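You operate a simulated robot arm through the tools that you are given. There is no shell and no other tool. Be economical: measure what you need, move in short steps, check, and stop when the job is done.

Carry out the task below with a simulated robot arm. There is one attempt and no reset: what you move stays moved.

TASK
Take the tortilla stack in a steel ring from the top of the corner steel table and leave it in the toss bowl.

It is judged by the outcome, as a careful person would: the job done as asked, and still so three seconds after it is handed in. It fails if anything else is knocked over, pushed out of place, dropped, spilled or broken.

THE ROBOT
A 6-joint arm with a two-finger parallel gripper, fixed in place. Base frame: the origin is at the foot of the arm, x ahead of it, y to its left, z up; the work surface is at about z = 0. Readings come in m, degrees, newtons and seconds.
With the tool pointing down near the work surface it reaches from about 0.14 to 0.58 m from the base axis. Its first joint turns from -66.0 to 66.0 degrees. Payload 2.1 kg.
The TCP is the grasp point between the finger pads, 0.03 m short of the fingertips. In the tool frame z runs along the fingers and y along their closing line. The gripper opens to 0.094 m. The fingers are 0.028 m wide and 0.01 m thick; the gripper's body (0.05 by 0.096 m) begins 0.055 m behind the TCP.
Orientation is that of the tool frame in the base frame, as a unit quaternion [x, y, z, w]. With the fingers straight down and closing along the base's y, the tool's x points along the base's -x, its y along +y and its z along -z.

THE INTERFACE
- The arm moves only by the tool apply_moves. Its argument "targets" is a list of rows, each an object (a shift or turn left out is 0, a gripper value left out holds the last) with "slide": the shift along the tool's x, y, z in units of 40 mm (1.0 is 40 mm), a list of three; "delta_rot": the turn, a rotation vector about the tool's x, y, z in units of 5 degrees (1.0 is 5 degrees), a list of three; "gripper": the opening, from 0 (shut) to 1 (fully open). In form: [{"slide": [x, y, z], "delta_rot": [wx, wy, wz], "gripper": gripper}, ...]. A call has 1 to 10 rows; each row shifts and turns the commanded pose from where the row before left it, along the tool's axes as they then stand. A call with a number of a shift or a turn outside -1 to 1 is refused whole. Each row takes 0.2 s and may step no farther than 0.05 m and 8.6 degrees from the row before; otherwise, or with a gripper value out of range, the whole call is refused. Where a pose cannot be reached the arm comes as near as it can. A force on the tool above 40 N (or 10 N above the force at the start of the call, whichever is more), or a blocked arm, ends the call early, and 0.2 s more pass. The fingers move at their own pace (about 0.072 m/s each) and stop on an object; they squeeze with about 41 N. The grip force told is the motor's: it shows also when the fingers shut on nothing. Time passes only in rows, and 0.2 s behind the last, so rows that do not move let the fingers close. The reply holds the time, the measured pose of the TCP, the force on the tool along the base axes, the opening and the grip force, in the units named above and with some noise, and new pictures: "pictures" is both (left out), scene, wrist or none.
- Cameras (640 x 400 px; columns grow to the right, rows downward): "scene" is fixed at [0.037, -0.3552, 0.5043]; the picture's right is [0.88, -0.47, 0.00], its down [-0.17, -0.31, -0.94] and it looks along [0.44, 0.83, -0.35] (base axes); focal length 332 px, centre (320, 200). "wrist" rides on the gripper at [-0.037, 0, -0.058] in the tool frame; the picture's right is [0.00, -1.00, 0.00], its down [0.97, 0.00, -0.24] and it looks along [0.24, 0.00, 0.97] (tool axes); focal length 218 px, centre (320, 200).
- point_at(camera, pixels): for up to 12 pixels [column, row] of the newest picture of that camera ("zoom" is the newest enlarged one), the place [x, y, z] in the base frame of the surface seen there, good to about 0.002 m, but the place of the scene camera against the robot may be out by one fixed shift of up to 0.012 m in any direction. No time passes.
- inspect(camera, box): a new picture of the part [left, top, right, bottom] of that camera's present view, enlarged. No time passes.
- close_job(): hands the job in; it is judged then, once.

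Work in short steps. Measure before you move; look again where a grasp or a placing could have gone wrong, and mend it. You have 60 turns and 120 pictures in all, those below and enlarged ones among them. Open the gripper and draw the arm clear of the work before you hand the job in, unless the task says otherwise; then end with one line.

The tools are called after "Request:" as name(argument=value, ...) on one line, values as JSON. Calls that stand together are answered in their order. apply_moves: Moves the arm, as the interface text tells. Its arguments: {"type":"object","properties":{"targets":{"type":"array"},"pictures":{"type":"string","enum":["both","scene","wrist","none"]}},"required":["targets"]} The other tools are called the same way: point_at (camera, pixels) gives the place of the surface under pixels of a picture; inspect (camera, box) takes an enlarged picture of a part of a camera's view; close_job () hands the job in.

At the start:

```text
time: 0.0
tcp_pos: [0.3343, 0.1665, 0.3838]
ee_rot: [0.0, 1.0, 0.0, 0.0]
force: [0.5, 0.7, 0.7]
gripper_width: 0.0939
gripper_force: 0.1
```

scene: 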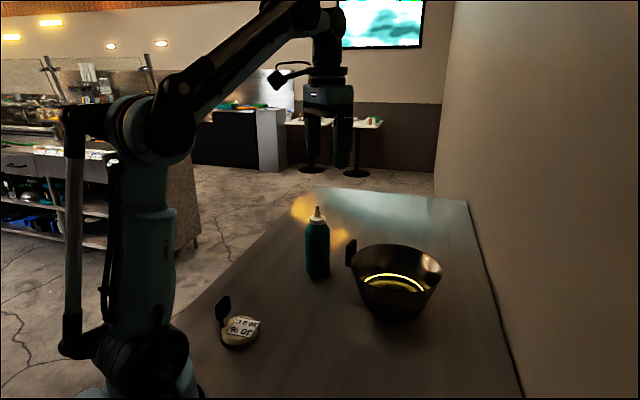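
wrist: 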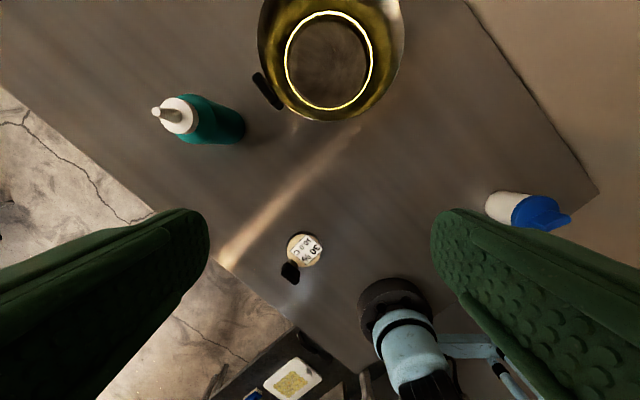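

The wrist picture shows a small round item at (305,250) with a dark tab at (290,272), and the bowl at (330,55). I measure both.

Request:
inspect(camera="wrist", box=[250, 210, 360, 300])

Request:
inspect(camera="scene", box=[190, 280, 290, 360])

Request:
point_at(camera="wrist", pixels=[[305, 250], [290, 250], [322, 250], [305, 235], [305, 265], [290, 272], [330, 60], [330, 250], [260, 60], [403, 30], [330, 120], [265, 92]])

Request:
point_at(camera="scene", pixels=[[241, 326], [223, 305], [221, 330], [262, 325], [240, 345], [240, 318], [352, 252], [395, 285], [395, 247], [440, 270], [317, 210], [365, 280]])

```text
4.44 times, centred on (305, 255) of wrist
```

zoom: 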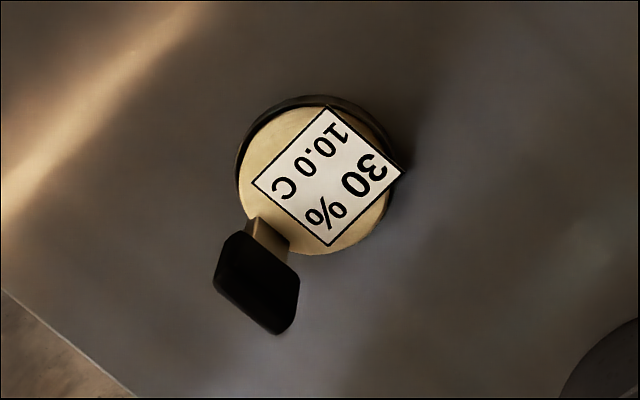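

```text
5.00 times, centred on (240, 320) of scene
```

zoom: 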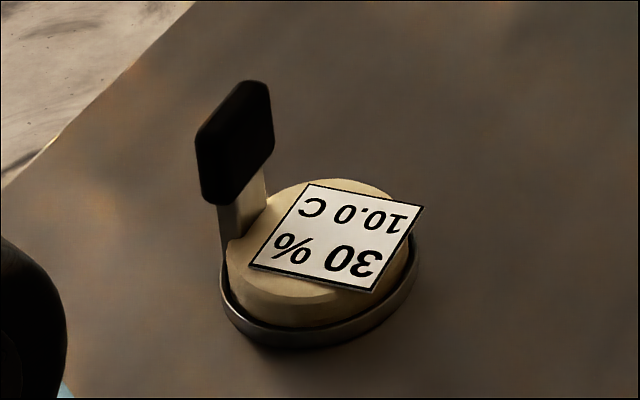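

```text
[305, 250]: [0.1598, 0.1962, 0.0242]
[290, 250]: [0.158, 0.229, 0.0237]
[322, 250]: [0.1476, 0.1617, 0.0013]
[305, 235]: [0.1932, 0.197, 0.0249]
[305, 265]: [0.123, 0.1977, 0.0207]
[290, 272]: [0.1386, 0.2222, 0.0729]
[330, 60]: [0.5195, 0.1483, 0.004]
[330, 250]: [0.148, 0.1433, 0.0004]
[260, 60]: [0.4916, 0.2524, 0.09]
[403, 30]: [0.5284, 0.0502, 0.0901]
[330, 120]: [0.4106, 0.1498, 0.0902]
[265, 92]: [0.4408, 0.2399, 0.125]
```

```text
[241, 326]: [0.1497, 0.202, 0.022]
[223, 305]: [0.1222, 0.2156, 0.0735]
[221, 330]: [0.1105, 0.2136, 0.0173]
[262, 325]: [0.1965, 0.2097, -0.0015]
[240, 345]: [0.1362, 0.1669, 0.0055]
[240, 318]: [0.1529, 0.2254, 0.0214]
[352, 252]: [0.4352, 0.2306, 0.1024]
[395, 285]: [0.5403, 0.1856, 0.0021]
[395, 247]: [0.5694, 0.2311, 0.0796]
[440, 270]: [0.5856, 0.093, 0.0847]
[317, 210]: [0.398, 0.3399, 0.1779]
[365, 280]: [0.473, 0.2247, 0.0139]
```

The item is a ring of about 0.07 m with an upright dark-topped handle. I measure the handle's faces in both zooms.

Request:
point_at(camera="zoom", pixels=[[205, 140], [265, 95], [210, 195], [265, 150], [235, 150], [245, 85], [200, 190], [270, 140], [255, 195], [230, 225], [320, 340], [230, 300]])

Request:
inspect(camera="wrist", box=[270, 225, 330, 290])

```text
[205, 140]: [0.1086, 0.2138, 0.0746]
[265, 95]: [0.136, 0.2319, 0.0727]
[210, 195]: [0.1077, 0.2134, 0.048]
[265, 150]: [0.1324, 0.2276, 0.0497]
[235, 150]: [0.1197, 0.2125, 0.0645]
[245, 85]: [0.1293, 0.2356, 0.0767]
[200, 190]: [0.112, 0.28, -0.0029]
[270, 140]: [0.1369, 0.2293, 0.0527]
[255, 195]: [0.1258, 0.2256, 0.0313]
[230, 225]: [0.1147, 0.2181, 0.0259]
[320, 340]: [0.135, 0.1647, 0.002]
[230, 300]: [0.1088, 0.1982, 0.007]
```

```text
6.15 times, centred on (300, 258) of wrist
```

zoom: 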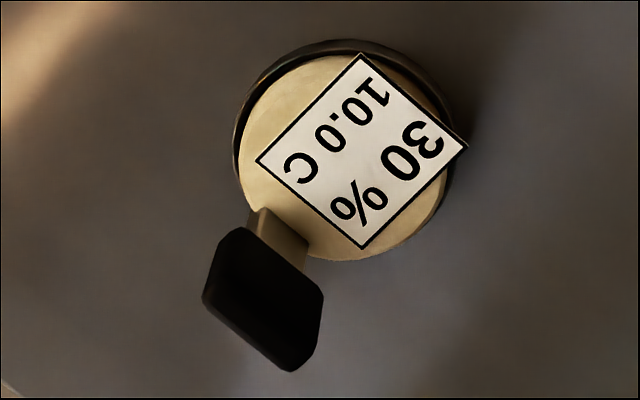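

Next I sample the handle in the wrist zoom, to find its top face and its orientation.

Request:
point_at(camera="zoom", pixels=[[225, 240], [212, 300], [240, 330], [290, 362], [310, 340], [315, 300], [280, 260], [265, 300], [275, 340], [285, 230], [250, 225], [240, 270]])

Request:
point_at(camera="zoom", pixels=[[350, 45], [240, 170], [455, 170], [370, 255], [300, 60], [440, 90], [350, 150], [255, 100]])

```text
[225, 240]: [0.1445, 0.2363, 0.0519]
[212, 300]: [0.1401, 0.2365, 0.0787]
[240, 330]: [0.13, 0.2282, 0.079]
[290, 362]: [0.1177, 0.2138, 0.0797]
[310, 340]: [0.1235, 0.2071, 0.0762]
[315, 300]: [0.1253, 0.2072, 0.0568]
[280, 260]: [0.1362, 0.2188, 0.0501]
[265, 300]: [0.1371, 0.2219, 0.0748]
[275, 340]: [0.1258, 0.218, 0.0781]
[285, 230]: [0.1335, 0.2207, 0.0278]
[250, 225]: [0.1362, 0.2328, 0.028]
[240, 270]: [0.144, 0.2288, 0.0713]
```

```text
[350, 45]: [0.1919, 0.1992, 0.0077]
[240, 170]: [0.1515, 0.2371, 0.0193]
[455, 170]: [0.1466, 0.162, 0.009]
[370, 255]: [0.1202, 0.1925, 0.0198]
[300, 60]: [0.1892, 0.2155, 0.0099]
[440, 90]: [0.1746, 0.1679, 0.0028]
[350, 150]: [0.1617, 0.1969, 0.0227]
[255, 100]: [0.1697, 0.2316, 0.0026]
```

The wrist points put the handle's top centre near (0.132,0.222). It is about 0.037 m long along 45°, about 0.01 m thick, and spans z 0.045–0.08. The ring centre is near (0.156,0.198). I yaw +45° so the fingers close across the thin side, and come down partway.

Request:
apply_moves(targets=[{"slide": [0, 0, 0.4], "delta_rot": [0, 0, -1], "gripper": 1}, {"slide": [0, 0, 0.4], "delta_rot": [0, 0, -1]}, {"slide": [0, 0, 0.4], "delta_rot": [0, 0, -1]}, {"slide": [0, 0, 0.4], "delta_rot": [0, 0, -1]}, {"slide": [0, 0, 0.4], "delta_rot": [0, 0, -1]}, {"slide": [0, 0, 0.4], "delta_rot": [0, 0, -1]}, {"slide": [0, 0, 0.4], "delta_rot": [0, 0, -1]}, {"slide": [0, 0, 0.4], "delta_rot": [0, 0, -1]}, {"slide": [0, 0, 0.4], "delta_rot": [0, 0, -1]}], pictures="none")

Request:
apply_moves(targets=[{"slide": [0.4, 0.7, 0]}, {"slide": [0.4, 0.7, 0]}, {"slide": [0.4, 0.7, 0]}, {"slide": [0.4, 0.7, 0]}, {"slide": [0.4, 0.7, 0]}, {"slide": [0.4, 0.7, 0]}, {"slide": [0.19, 0.35, 0]}, {"slide": [0, 0, 0]}])

```text
time: 2.0
tcp_pos: [0.3317, 0.1685, 0.2417]
ee_rot: [-0.383, 0.924, 0.0, 0.0]
force: [-0.2, 0.0, -0.2]
gripper_width: 0.0939
gripper_force: 0.0
```

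```text
time: 3.8
tcp_pos: [0.1297, 0.2207, 0.242]
ee_rot: [-0.383, 0.924, 0.0, -0.001]
force: [1.3, 0.0, -0.1]
gripper_width: 0.0939
gripper_force: 0.0
```

scene: 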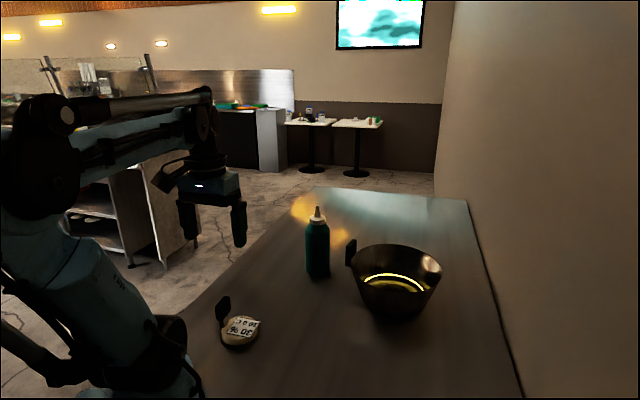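
wrist: 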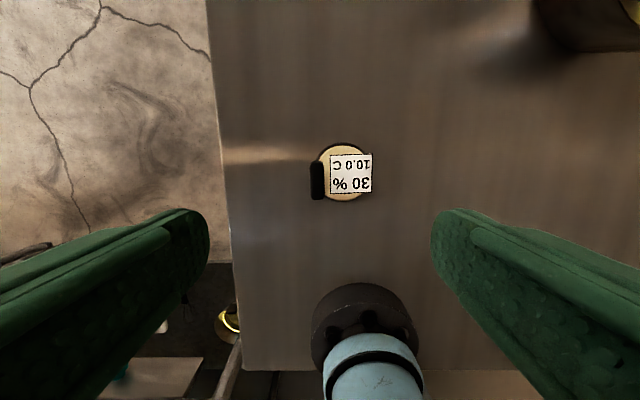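

The handle now sits at (317,180), aligned with the picture's vertical. I measure it more exactly.

Request:
inspect(camera="wrist", box=[290, 130, 386, 210])

Request:
point_at(camera="wrist", pixels=[[313, 180], [317, 165], [317, 180], [317, 196], [321, 180], [345, 148], [345, 200], [366, 175]])

```text
5.00 times, centred on (338, 170) of wrist
```

zoom: 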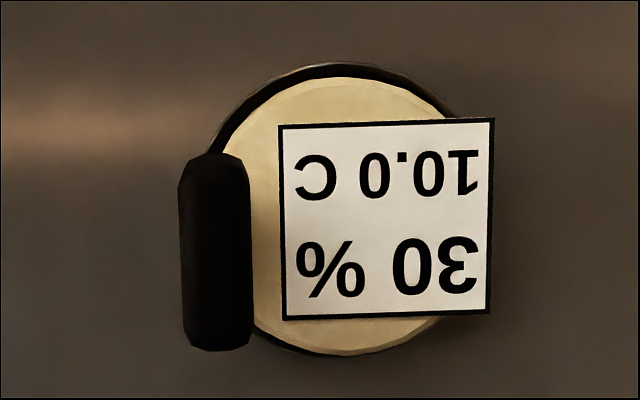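

```text
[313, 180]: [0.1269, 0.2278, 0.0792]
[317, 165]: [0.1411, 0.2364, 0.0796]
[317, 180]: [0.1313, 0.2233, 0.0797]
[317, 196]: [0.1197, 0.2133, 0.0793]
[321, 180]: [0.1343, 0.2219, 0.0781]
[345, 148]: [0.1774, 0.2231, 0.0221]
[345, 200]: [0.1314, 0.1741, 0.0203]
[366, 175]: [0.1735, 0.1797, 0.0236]
```

Handle centre is about (0.131,0.2245) with its top at z 0.08. I correct by a few mm and lower to TCP z of about 0.066.

Request:
apply_moves(targets=[{"slide": [-0.09, 0.045, 0.5]}, {"slide": [0, 0, 0.6]}, {"slide": [0, 0, 0.6]}, {"slide": [0, 0, 0.6]}, {"slide": [0, 0, 0.6]}, {"slide": [0, 0, 0.6]}, {"slide": [0, 0, 0.5]}, {"slide": [0, 0, 0.4]}, {"slide": [0, 0, 0]}])

```text
time: 5.8
tcp_pos: [0.1346, 0.2254, 0.0667]
ee_rot: [-0.383, 0.924, -0.001, -0.001]
force: [0.4, -0.7, -0.7]
gripper_width: 0.094
gripper_force: 0.1
```

scene: 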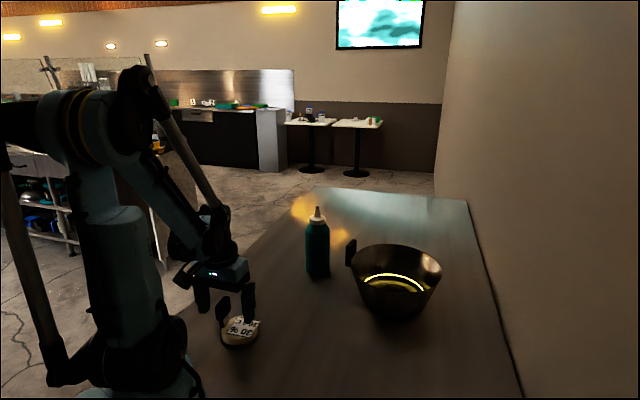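
wrist: 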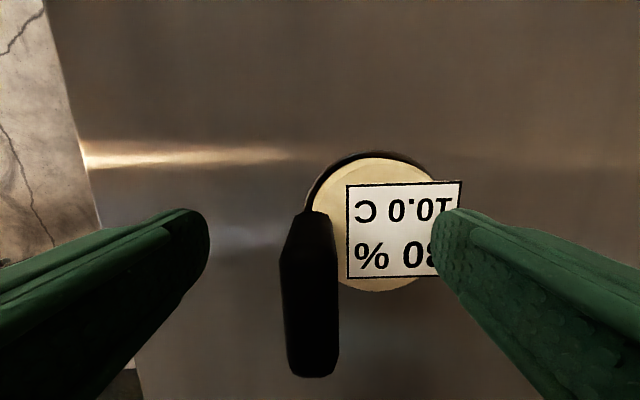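

The handle spans columns 282–338, slightly left of centre. I measure it before closing.

Request:
point_at(camera="wrist", pixels=[[290, 340], [310, 340], [330, 340], [310, 290], [310, 368], [286, 300], [334, 300], [320, 230]])

```text
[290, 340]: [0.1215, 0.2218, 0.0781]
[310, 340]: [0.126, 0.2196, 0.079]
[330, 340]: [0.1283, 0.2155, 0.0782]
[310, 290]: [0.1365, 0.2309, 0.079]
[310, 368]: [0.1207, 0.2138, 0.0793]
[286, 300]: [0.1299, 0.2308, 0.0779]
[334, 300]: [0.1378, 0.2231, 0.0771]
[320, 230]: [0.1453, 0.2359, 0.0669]
```

The handle centre is about 2.4 mm along +tool y. I shift and close.

Request:
apply_moves(targets=[{"slide": [0.03, 0.06, 0], "gripper": 1}, {"gripper": 0.4}, {"gripper": 0.4}, {"gripper": 0}, {"gripper": 0}, {"gripper": 0}, {"gripper": 0}])

```text
time: 7.4
tcp_pos: [0.1316, 0.2278, 0.0656]
ee_rot: [-0.382, 0.924, 0.0, 0.0]
force: [-0.2, -1.1, -0.1]
gripper_width: 0.0187
gripper_force: 41.7
```

scene: 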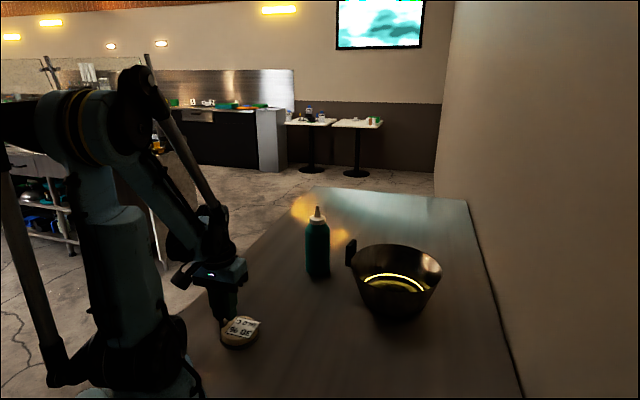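
wrist: 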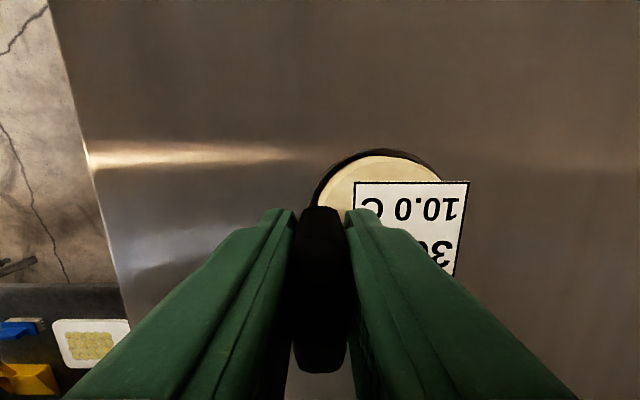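

Gripped at 18.7 mm opening and 41.7 N. I lift straight up gently.

Request:
apply_moves(targets=[{"slide": [0, 0, -0.2]}, {"slide": [0, 0, -0.4]}, {"slide": [0, 0, -0.5]}, {"slide": [0, 0, -0.5]}, {"slide": [0, 0, -0.5]}, {"slide": [0, 0, -0.6]}, {"slide": [0, 0, -0.6]}, {"slide": [0, 0, -0.5]}, {"slide": [0, 0, -0.3]}, {"slide": [0, 0, 0]}])

```text
time: 9.6
tcp_pos: [0.1321, 0.2265, 0.2273]
ee_rot: [-0.382, 0.924, -0.001, 0.0]
force: [0.2, 0.5, -0.3]
gripper_width: 0.0188
gripper_force: 40.8
```

scene: 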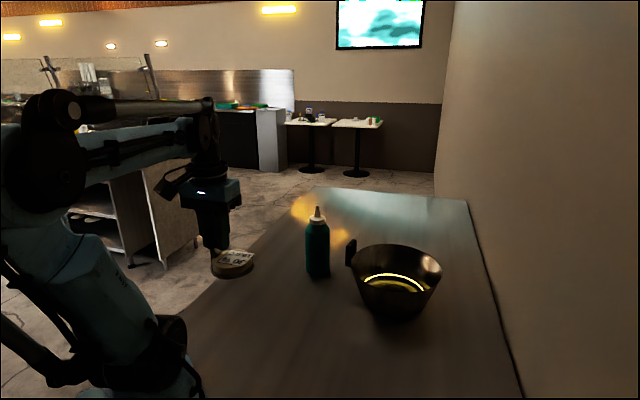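
wrist: 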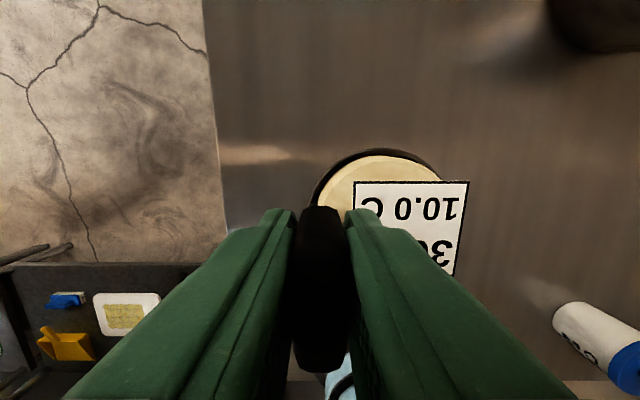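

Held and level, with the ring bottom at z of about 0.16. I yaw −25° to swing the handle away from the bowl's tab, then carry toward the bowl.

Request:
apply_moves(targets=[{"delta_rot": [0, 0, 1]}, {"delta_rot": [0, 0, 1]}, {"delta_rot": [0, 0, 1]}, {"delta_rot": [0, 0, 1]}, {"delta_rot": [0, 0, 1]}, {"slide": [-0.3, -0.15, 0]}, {"slide": [-0.6, -0.3, 0]}, {"slide": [-0.7, -0.35, 0]}, {"slide": [-0.7, -0.35, 0]}, {"slide": [-0.7, -0.35, 0]}], pictures="none")

Request:
apply_moves(targets=[{"slide": [-0.7, -0.35, 0]}, {"slide": [-0.7, -0.35, 0]}, {"slide": [-0.7, -0.35, 0]}, {"slide": [-0.7, -0.35, 0]}, {"slide": [-0.6, -0.3, 0]}, {"slide": [-0.4, -0.2, 0]}, {"slide": [0, 0, 0]}])

```text
time: 11.8
tcp_pos: [0.2635, 0.2131, 0.2272]
ee_rot: [-0.173, 0.985, 0.0, 0.0]
force: [-0.6, -1.2, -0.8]
gripper_width: 0.0186
gripper_force: 41.3
```

```text
time: 13.4
tcp_pos: [0.4333, 0.1925, 0.2275]
ee_rot: [-0.173, 0.985, 0.0, -0.001]
force: [-0.1, -0.2, -0.8]
gripper_width: 0.0186
gripper_force: 41.3
```

scene: 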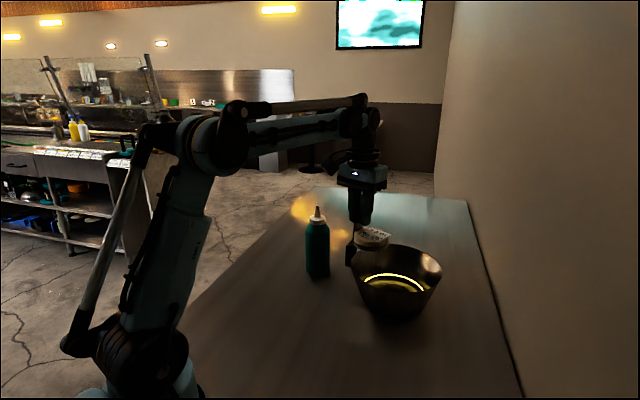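
wrist: 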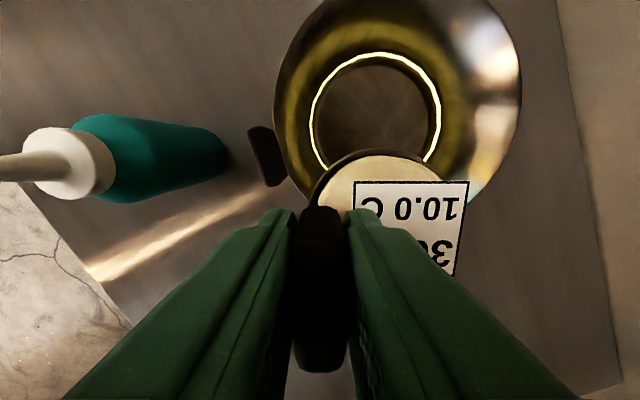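

The bowl is clear in the wrist view, with its rim from (275,100) to (520,95). I measure the rim and floor for the bowl centre.

Request:
point_at(camera="wrist", pixels=[[276, 95], [518, 90], [500, 30], [282, 150], [495, 185], [290, 45], [317, 115], [437, 110], [376, 65], [375, 110], [265, 155], [350, 10]])

```text
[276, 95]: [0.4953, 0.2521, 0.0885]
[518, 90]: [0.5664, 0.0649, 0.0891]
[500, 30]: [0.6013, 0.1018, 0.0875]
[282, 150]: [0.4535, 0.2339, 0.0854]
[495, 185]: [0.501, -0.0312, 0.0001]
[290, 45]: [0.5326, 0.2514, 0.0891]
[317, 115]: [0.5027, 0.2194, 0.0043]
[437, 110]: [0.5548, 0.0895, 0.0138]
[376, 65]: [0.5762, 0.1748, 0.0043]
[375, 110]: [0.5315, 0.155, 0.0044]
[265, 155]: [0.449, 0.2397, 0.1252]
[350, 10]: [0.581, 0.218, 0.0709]
```

The bowl centre is about (0.512,0.151), the floor radius about 0.068 and the floor z 0.004. I turn to yaw 0 for more room from the tab, and go to TCP (0.512,0.187).

Request:
apply_moves(targets=[{"delta_rot": [0, 0, 1]}, {"delta_rot": [0, 0, 1]}, {"delta_rot": [0, 0, 1]}, {"delta_rot": [0, 0, 1]}, {"slide": [-0.3, -0.04, 0]}, {"slide": [-0.5, -0.05, 0]}, {"slide": [-0.5, -0.05, 0]}, {"slide": [-0.4, 0, 0]}, {"slide": [-0.27, 0, 0]}, {"slide": [0, 0, 0]}])

```text
time: 15.6
tcp_pos: [0.5112, 0.1867, 0.2275]
ee_rot: [0.0, 1.0, 0.0, 0.0]
force: [-0.9, 0.6, -0.7]
gripper_width: 0.0188
gripper_force: 41.3
```

scene: 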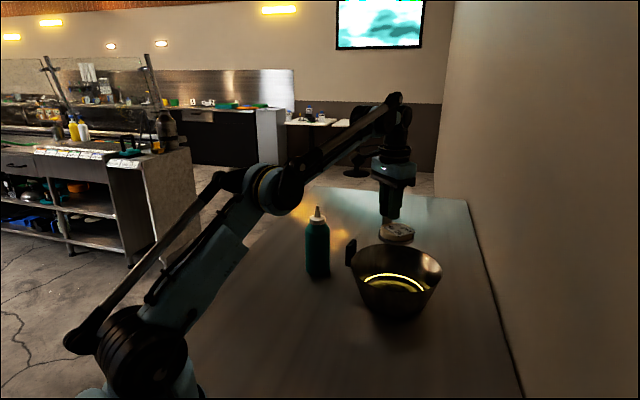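
wrist: 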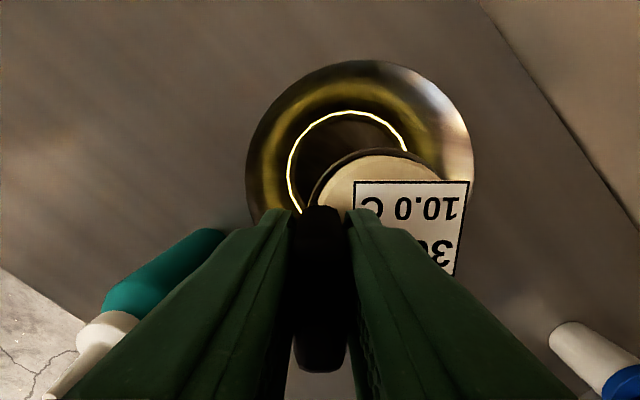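

Over the bowl centre. I lower partway (0.10 m) and check.

Request:
apply_moves(targets=[{"slide": [0, 0, 0.2]}, {"slide": [0, 0, 0.4]}, {"slide": [0, 0, 0.5]}, {"slide": [0, 0, 0.5]}, {"slide": [0, 0, 0.5]}, {"slide": [0, 0, 0.4]}, {"slide": [0, 0, 0]}])

```text
time: 17.2
tcp_pos: [0.5116, 0.1856, 0.1291]
ee_rot: [-0.001, 1.0, 0.0, 0.0]
force: [0.1, 0.2, -1.2]
gripper_width: 0.0187
gripper_force: 41.0
```

scene: 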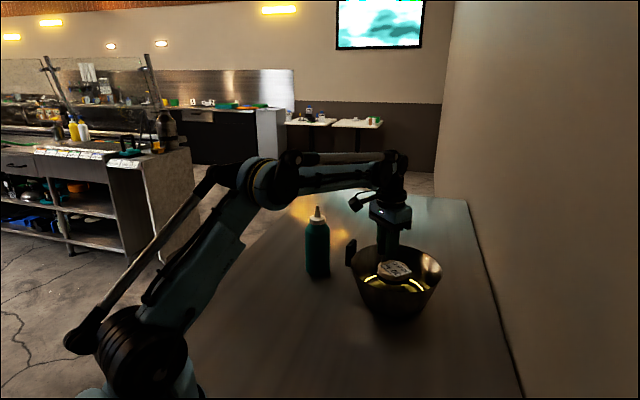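
wrist: 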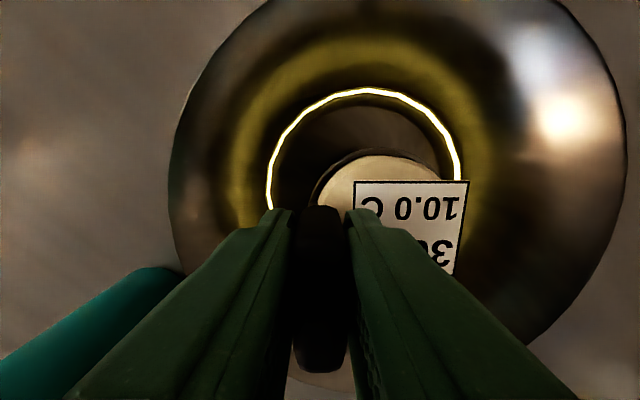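

Well centred inside the bowl. I lower slowly to just above the floor, then the last few mm in small steps.

Request:
apply_moves(targets=[{"slide": [0, 0, 0.3]}, {"slide": [0, 0, 0.4]}, {"slide": [0, 0, 0.3]}, {"slide": [0, 0, 0.2]}, {"slide": [0, 0, 0.1]}, {"slide": [0, 0, 0.07]}, {"slide": [0, 0, 0.05]}, {"slide": [0, 0, 0]}])

```text
time: 19.0
tcp_pos: [0.5116, 0.1855, 0.0723]
ee_rot: [-0.001, 1.0, -0.001, 0.0]
force: [-0.3, 0.0, -0.8]
gripper_width: 0.0184
gripper_force: 41.6
```

scene: 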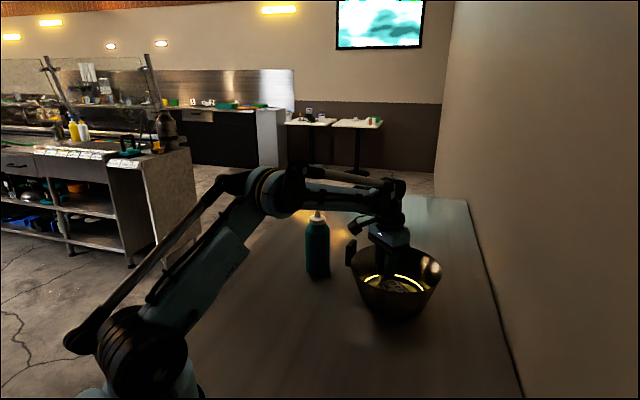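
wrist: 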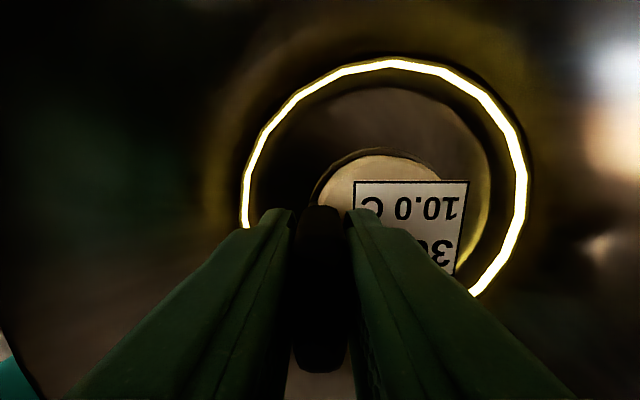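

No contact yet and z is 0.072, so about 2 mm remain. I take 1 mm steps down.

Request:
apply_moves(targets=[{"slide": [0, 0, 0.025]}, {"slide": [0, 0, 0.025]}, {"slide": [0, 0, 0]}], pictures="none")

```text
time: 19.8
tcp_pos: [0.5112, 0.1853, 0.0701]
ee_rot: [0.0, 1.0, 0.0, 0.0]
force: [0.0, -0.5, 2.0]
gripper_width: 0.0188
gripper_force: 40.9
```

The force has risen by about 3 N, so it is touching the floor. I open partly (about 33 mm) so as not to touch the bowl wall.

Request:
apply_moves(targets=[{"slide": [0, 0, 0.015], "gripper": 0.25}, {"gripper": 0.35}, {"gripper": 0.35}, {"gripper": 0.35}])

```text
time: 20.8
tcp_pos: [0.5116, 0.1869, 0.0683]
ee_rot: [0.0, 1.0, 0.0, 0.0]
force: [-0.3, -0.6, 0.0]
gripper_width: 0.0329
gripper_force: 0.0
```

scene: 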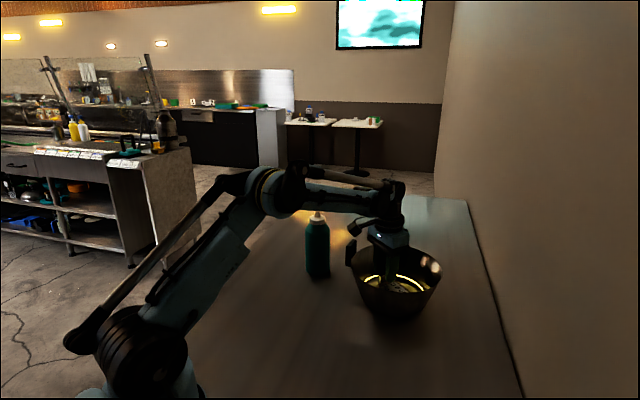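
wrist: 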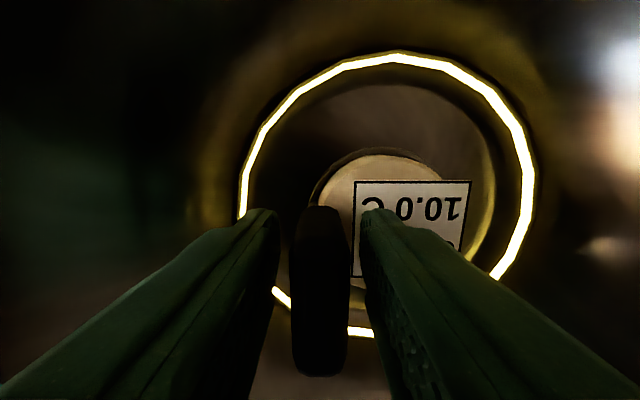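

Released, with both fingers clear of the handle. I withdraw straight up.

Request:
apply_moves(targets=[{"slide": [0, 0, -0.2]}, {"slide": [0, 0, -0.4]}, {"slide": [0, 0, -0.6]}, {"slide": [0, 0, -0.7]}, {"slide": [0, 0, -0.8]}, {"slide": [0, 0, -0.8]}, {"slide": [0, 0, -0.8]}, {"slide": [0.5, 0, -0.5]}, {"slide": [0.8, 0, 0], "gripper": 1}, {"slide": [0.8, 0, 0]}])

```text
time: 23.0
tcp_pos: [0.4274, 0.1825, 0.2623]
ee_rot: [0.0, 1.0, 0.0, 0.0]
force: [0.0, -1.1, 0.5]
gripper_width: 0.0939
gripper_force: 0.1
```

scene: 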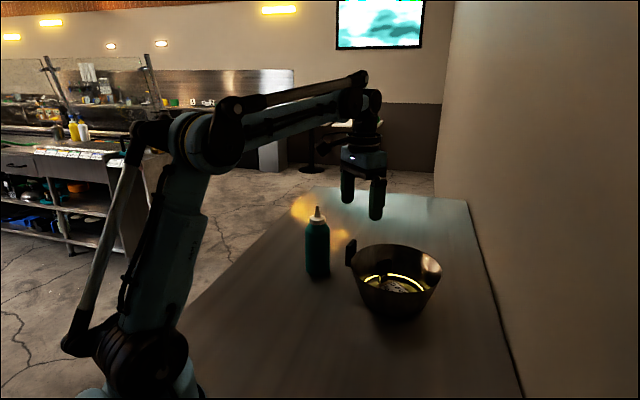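
wrist: 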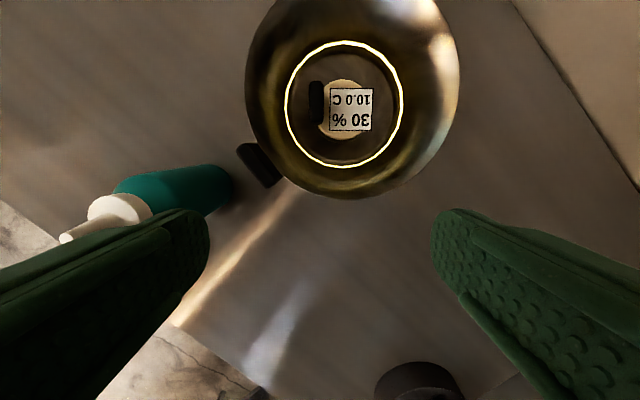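

The wrist picture shows the stack level and centred in the bowl at (345,110), with the bowl and bottle unmoved and the arm clear. I hand the job in.

Request:
close_job()

```text
The job is handed in.
```

The tortilla stack in its steel ring is sitting level in the middle of the toss bowl; the last pictures showed the bowl and bottle unmoved and the arm clear.
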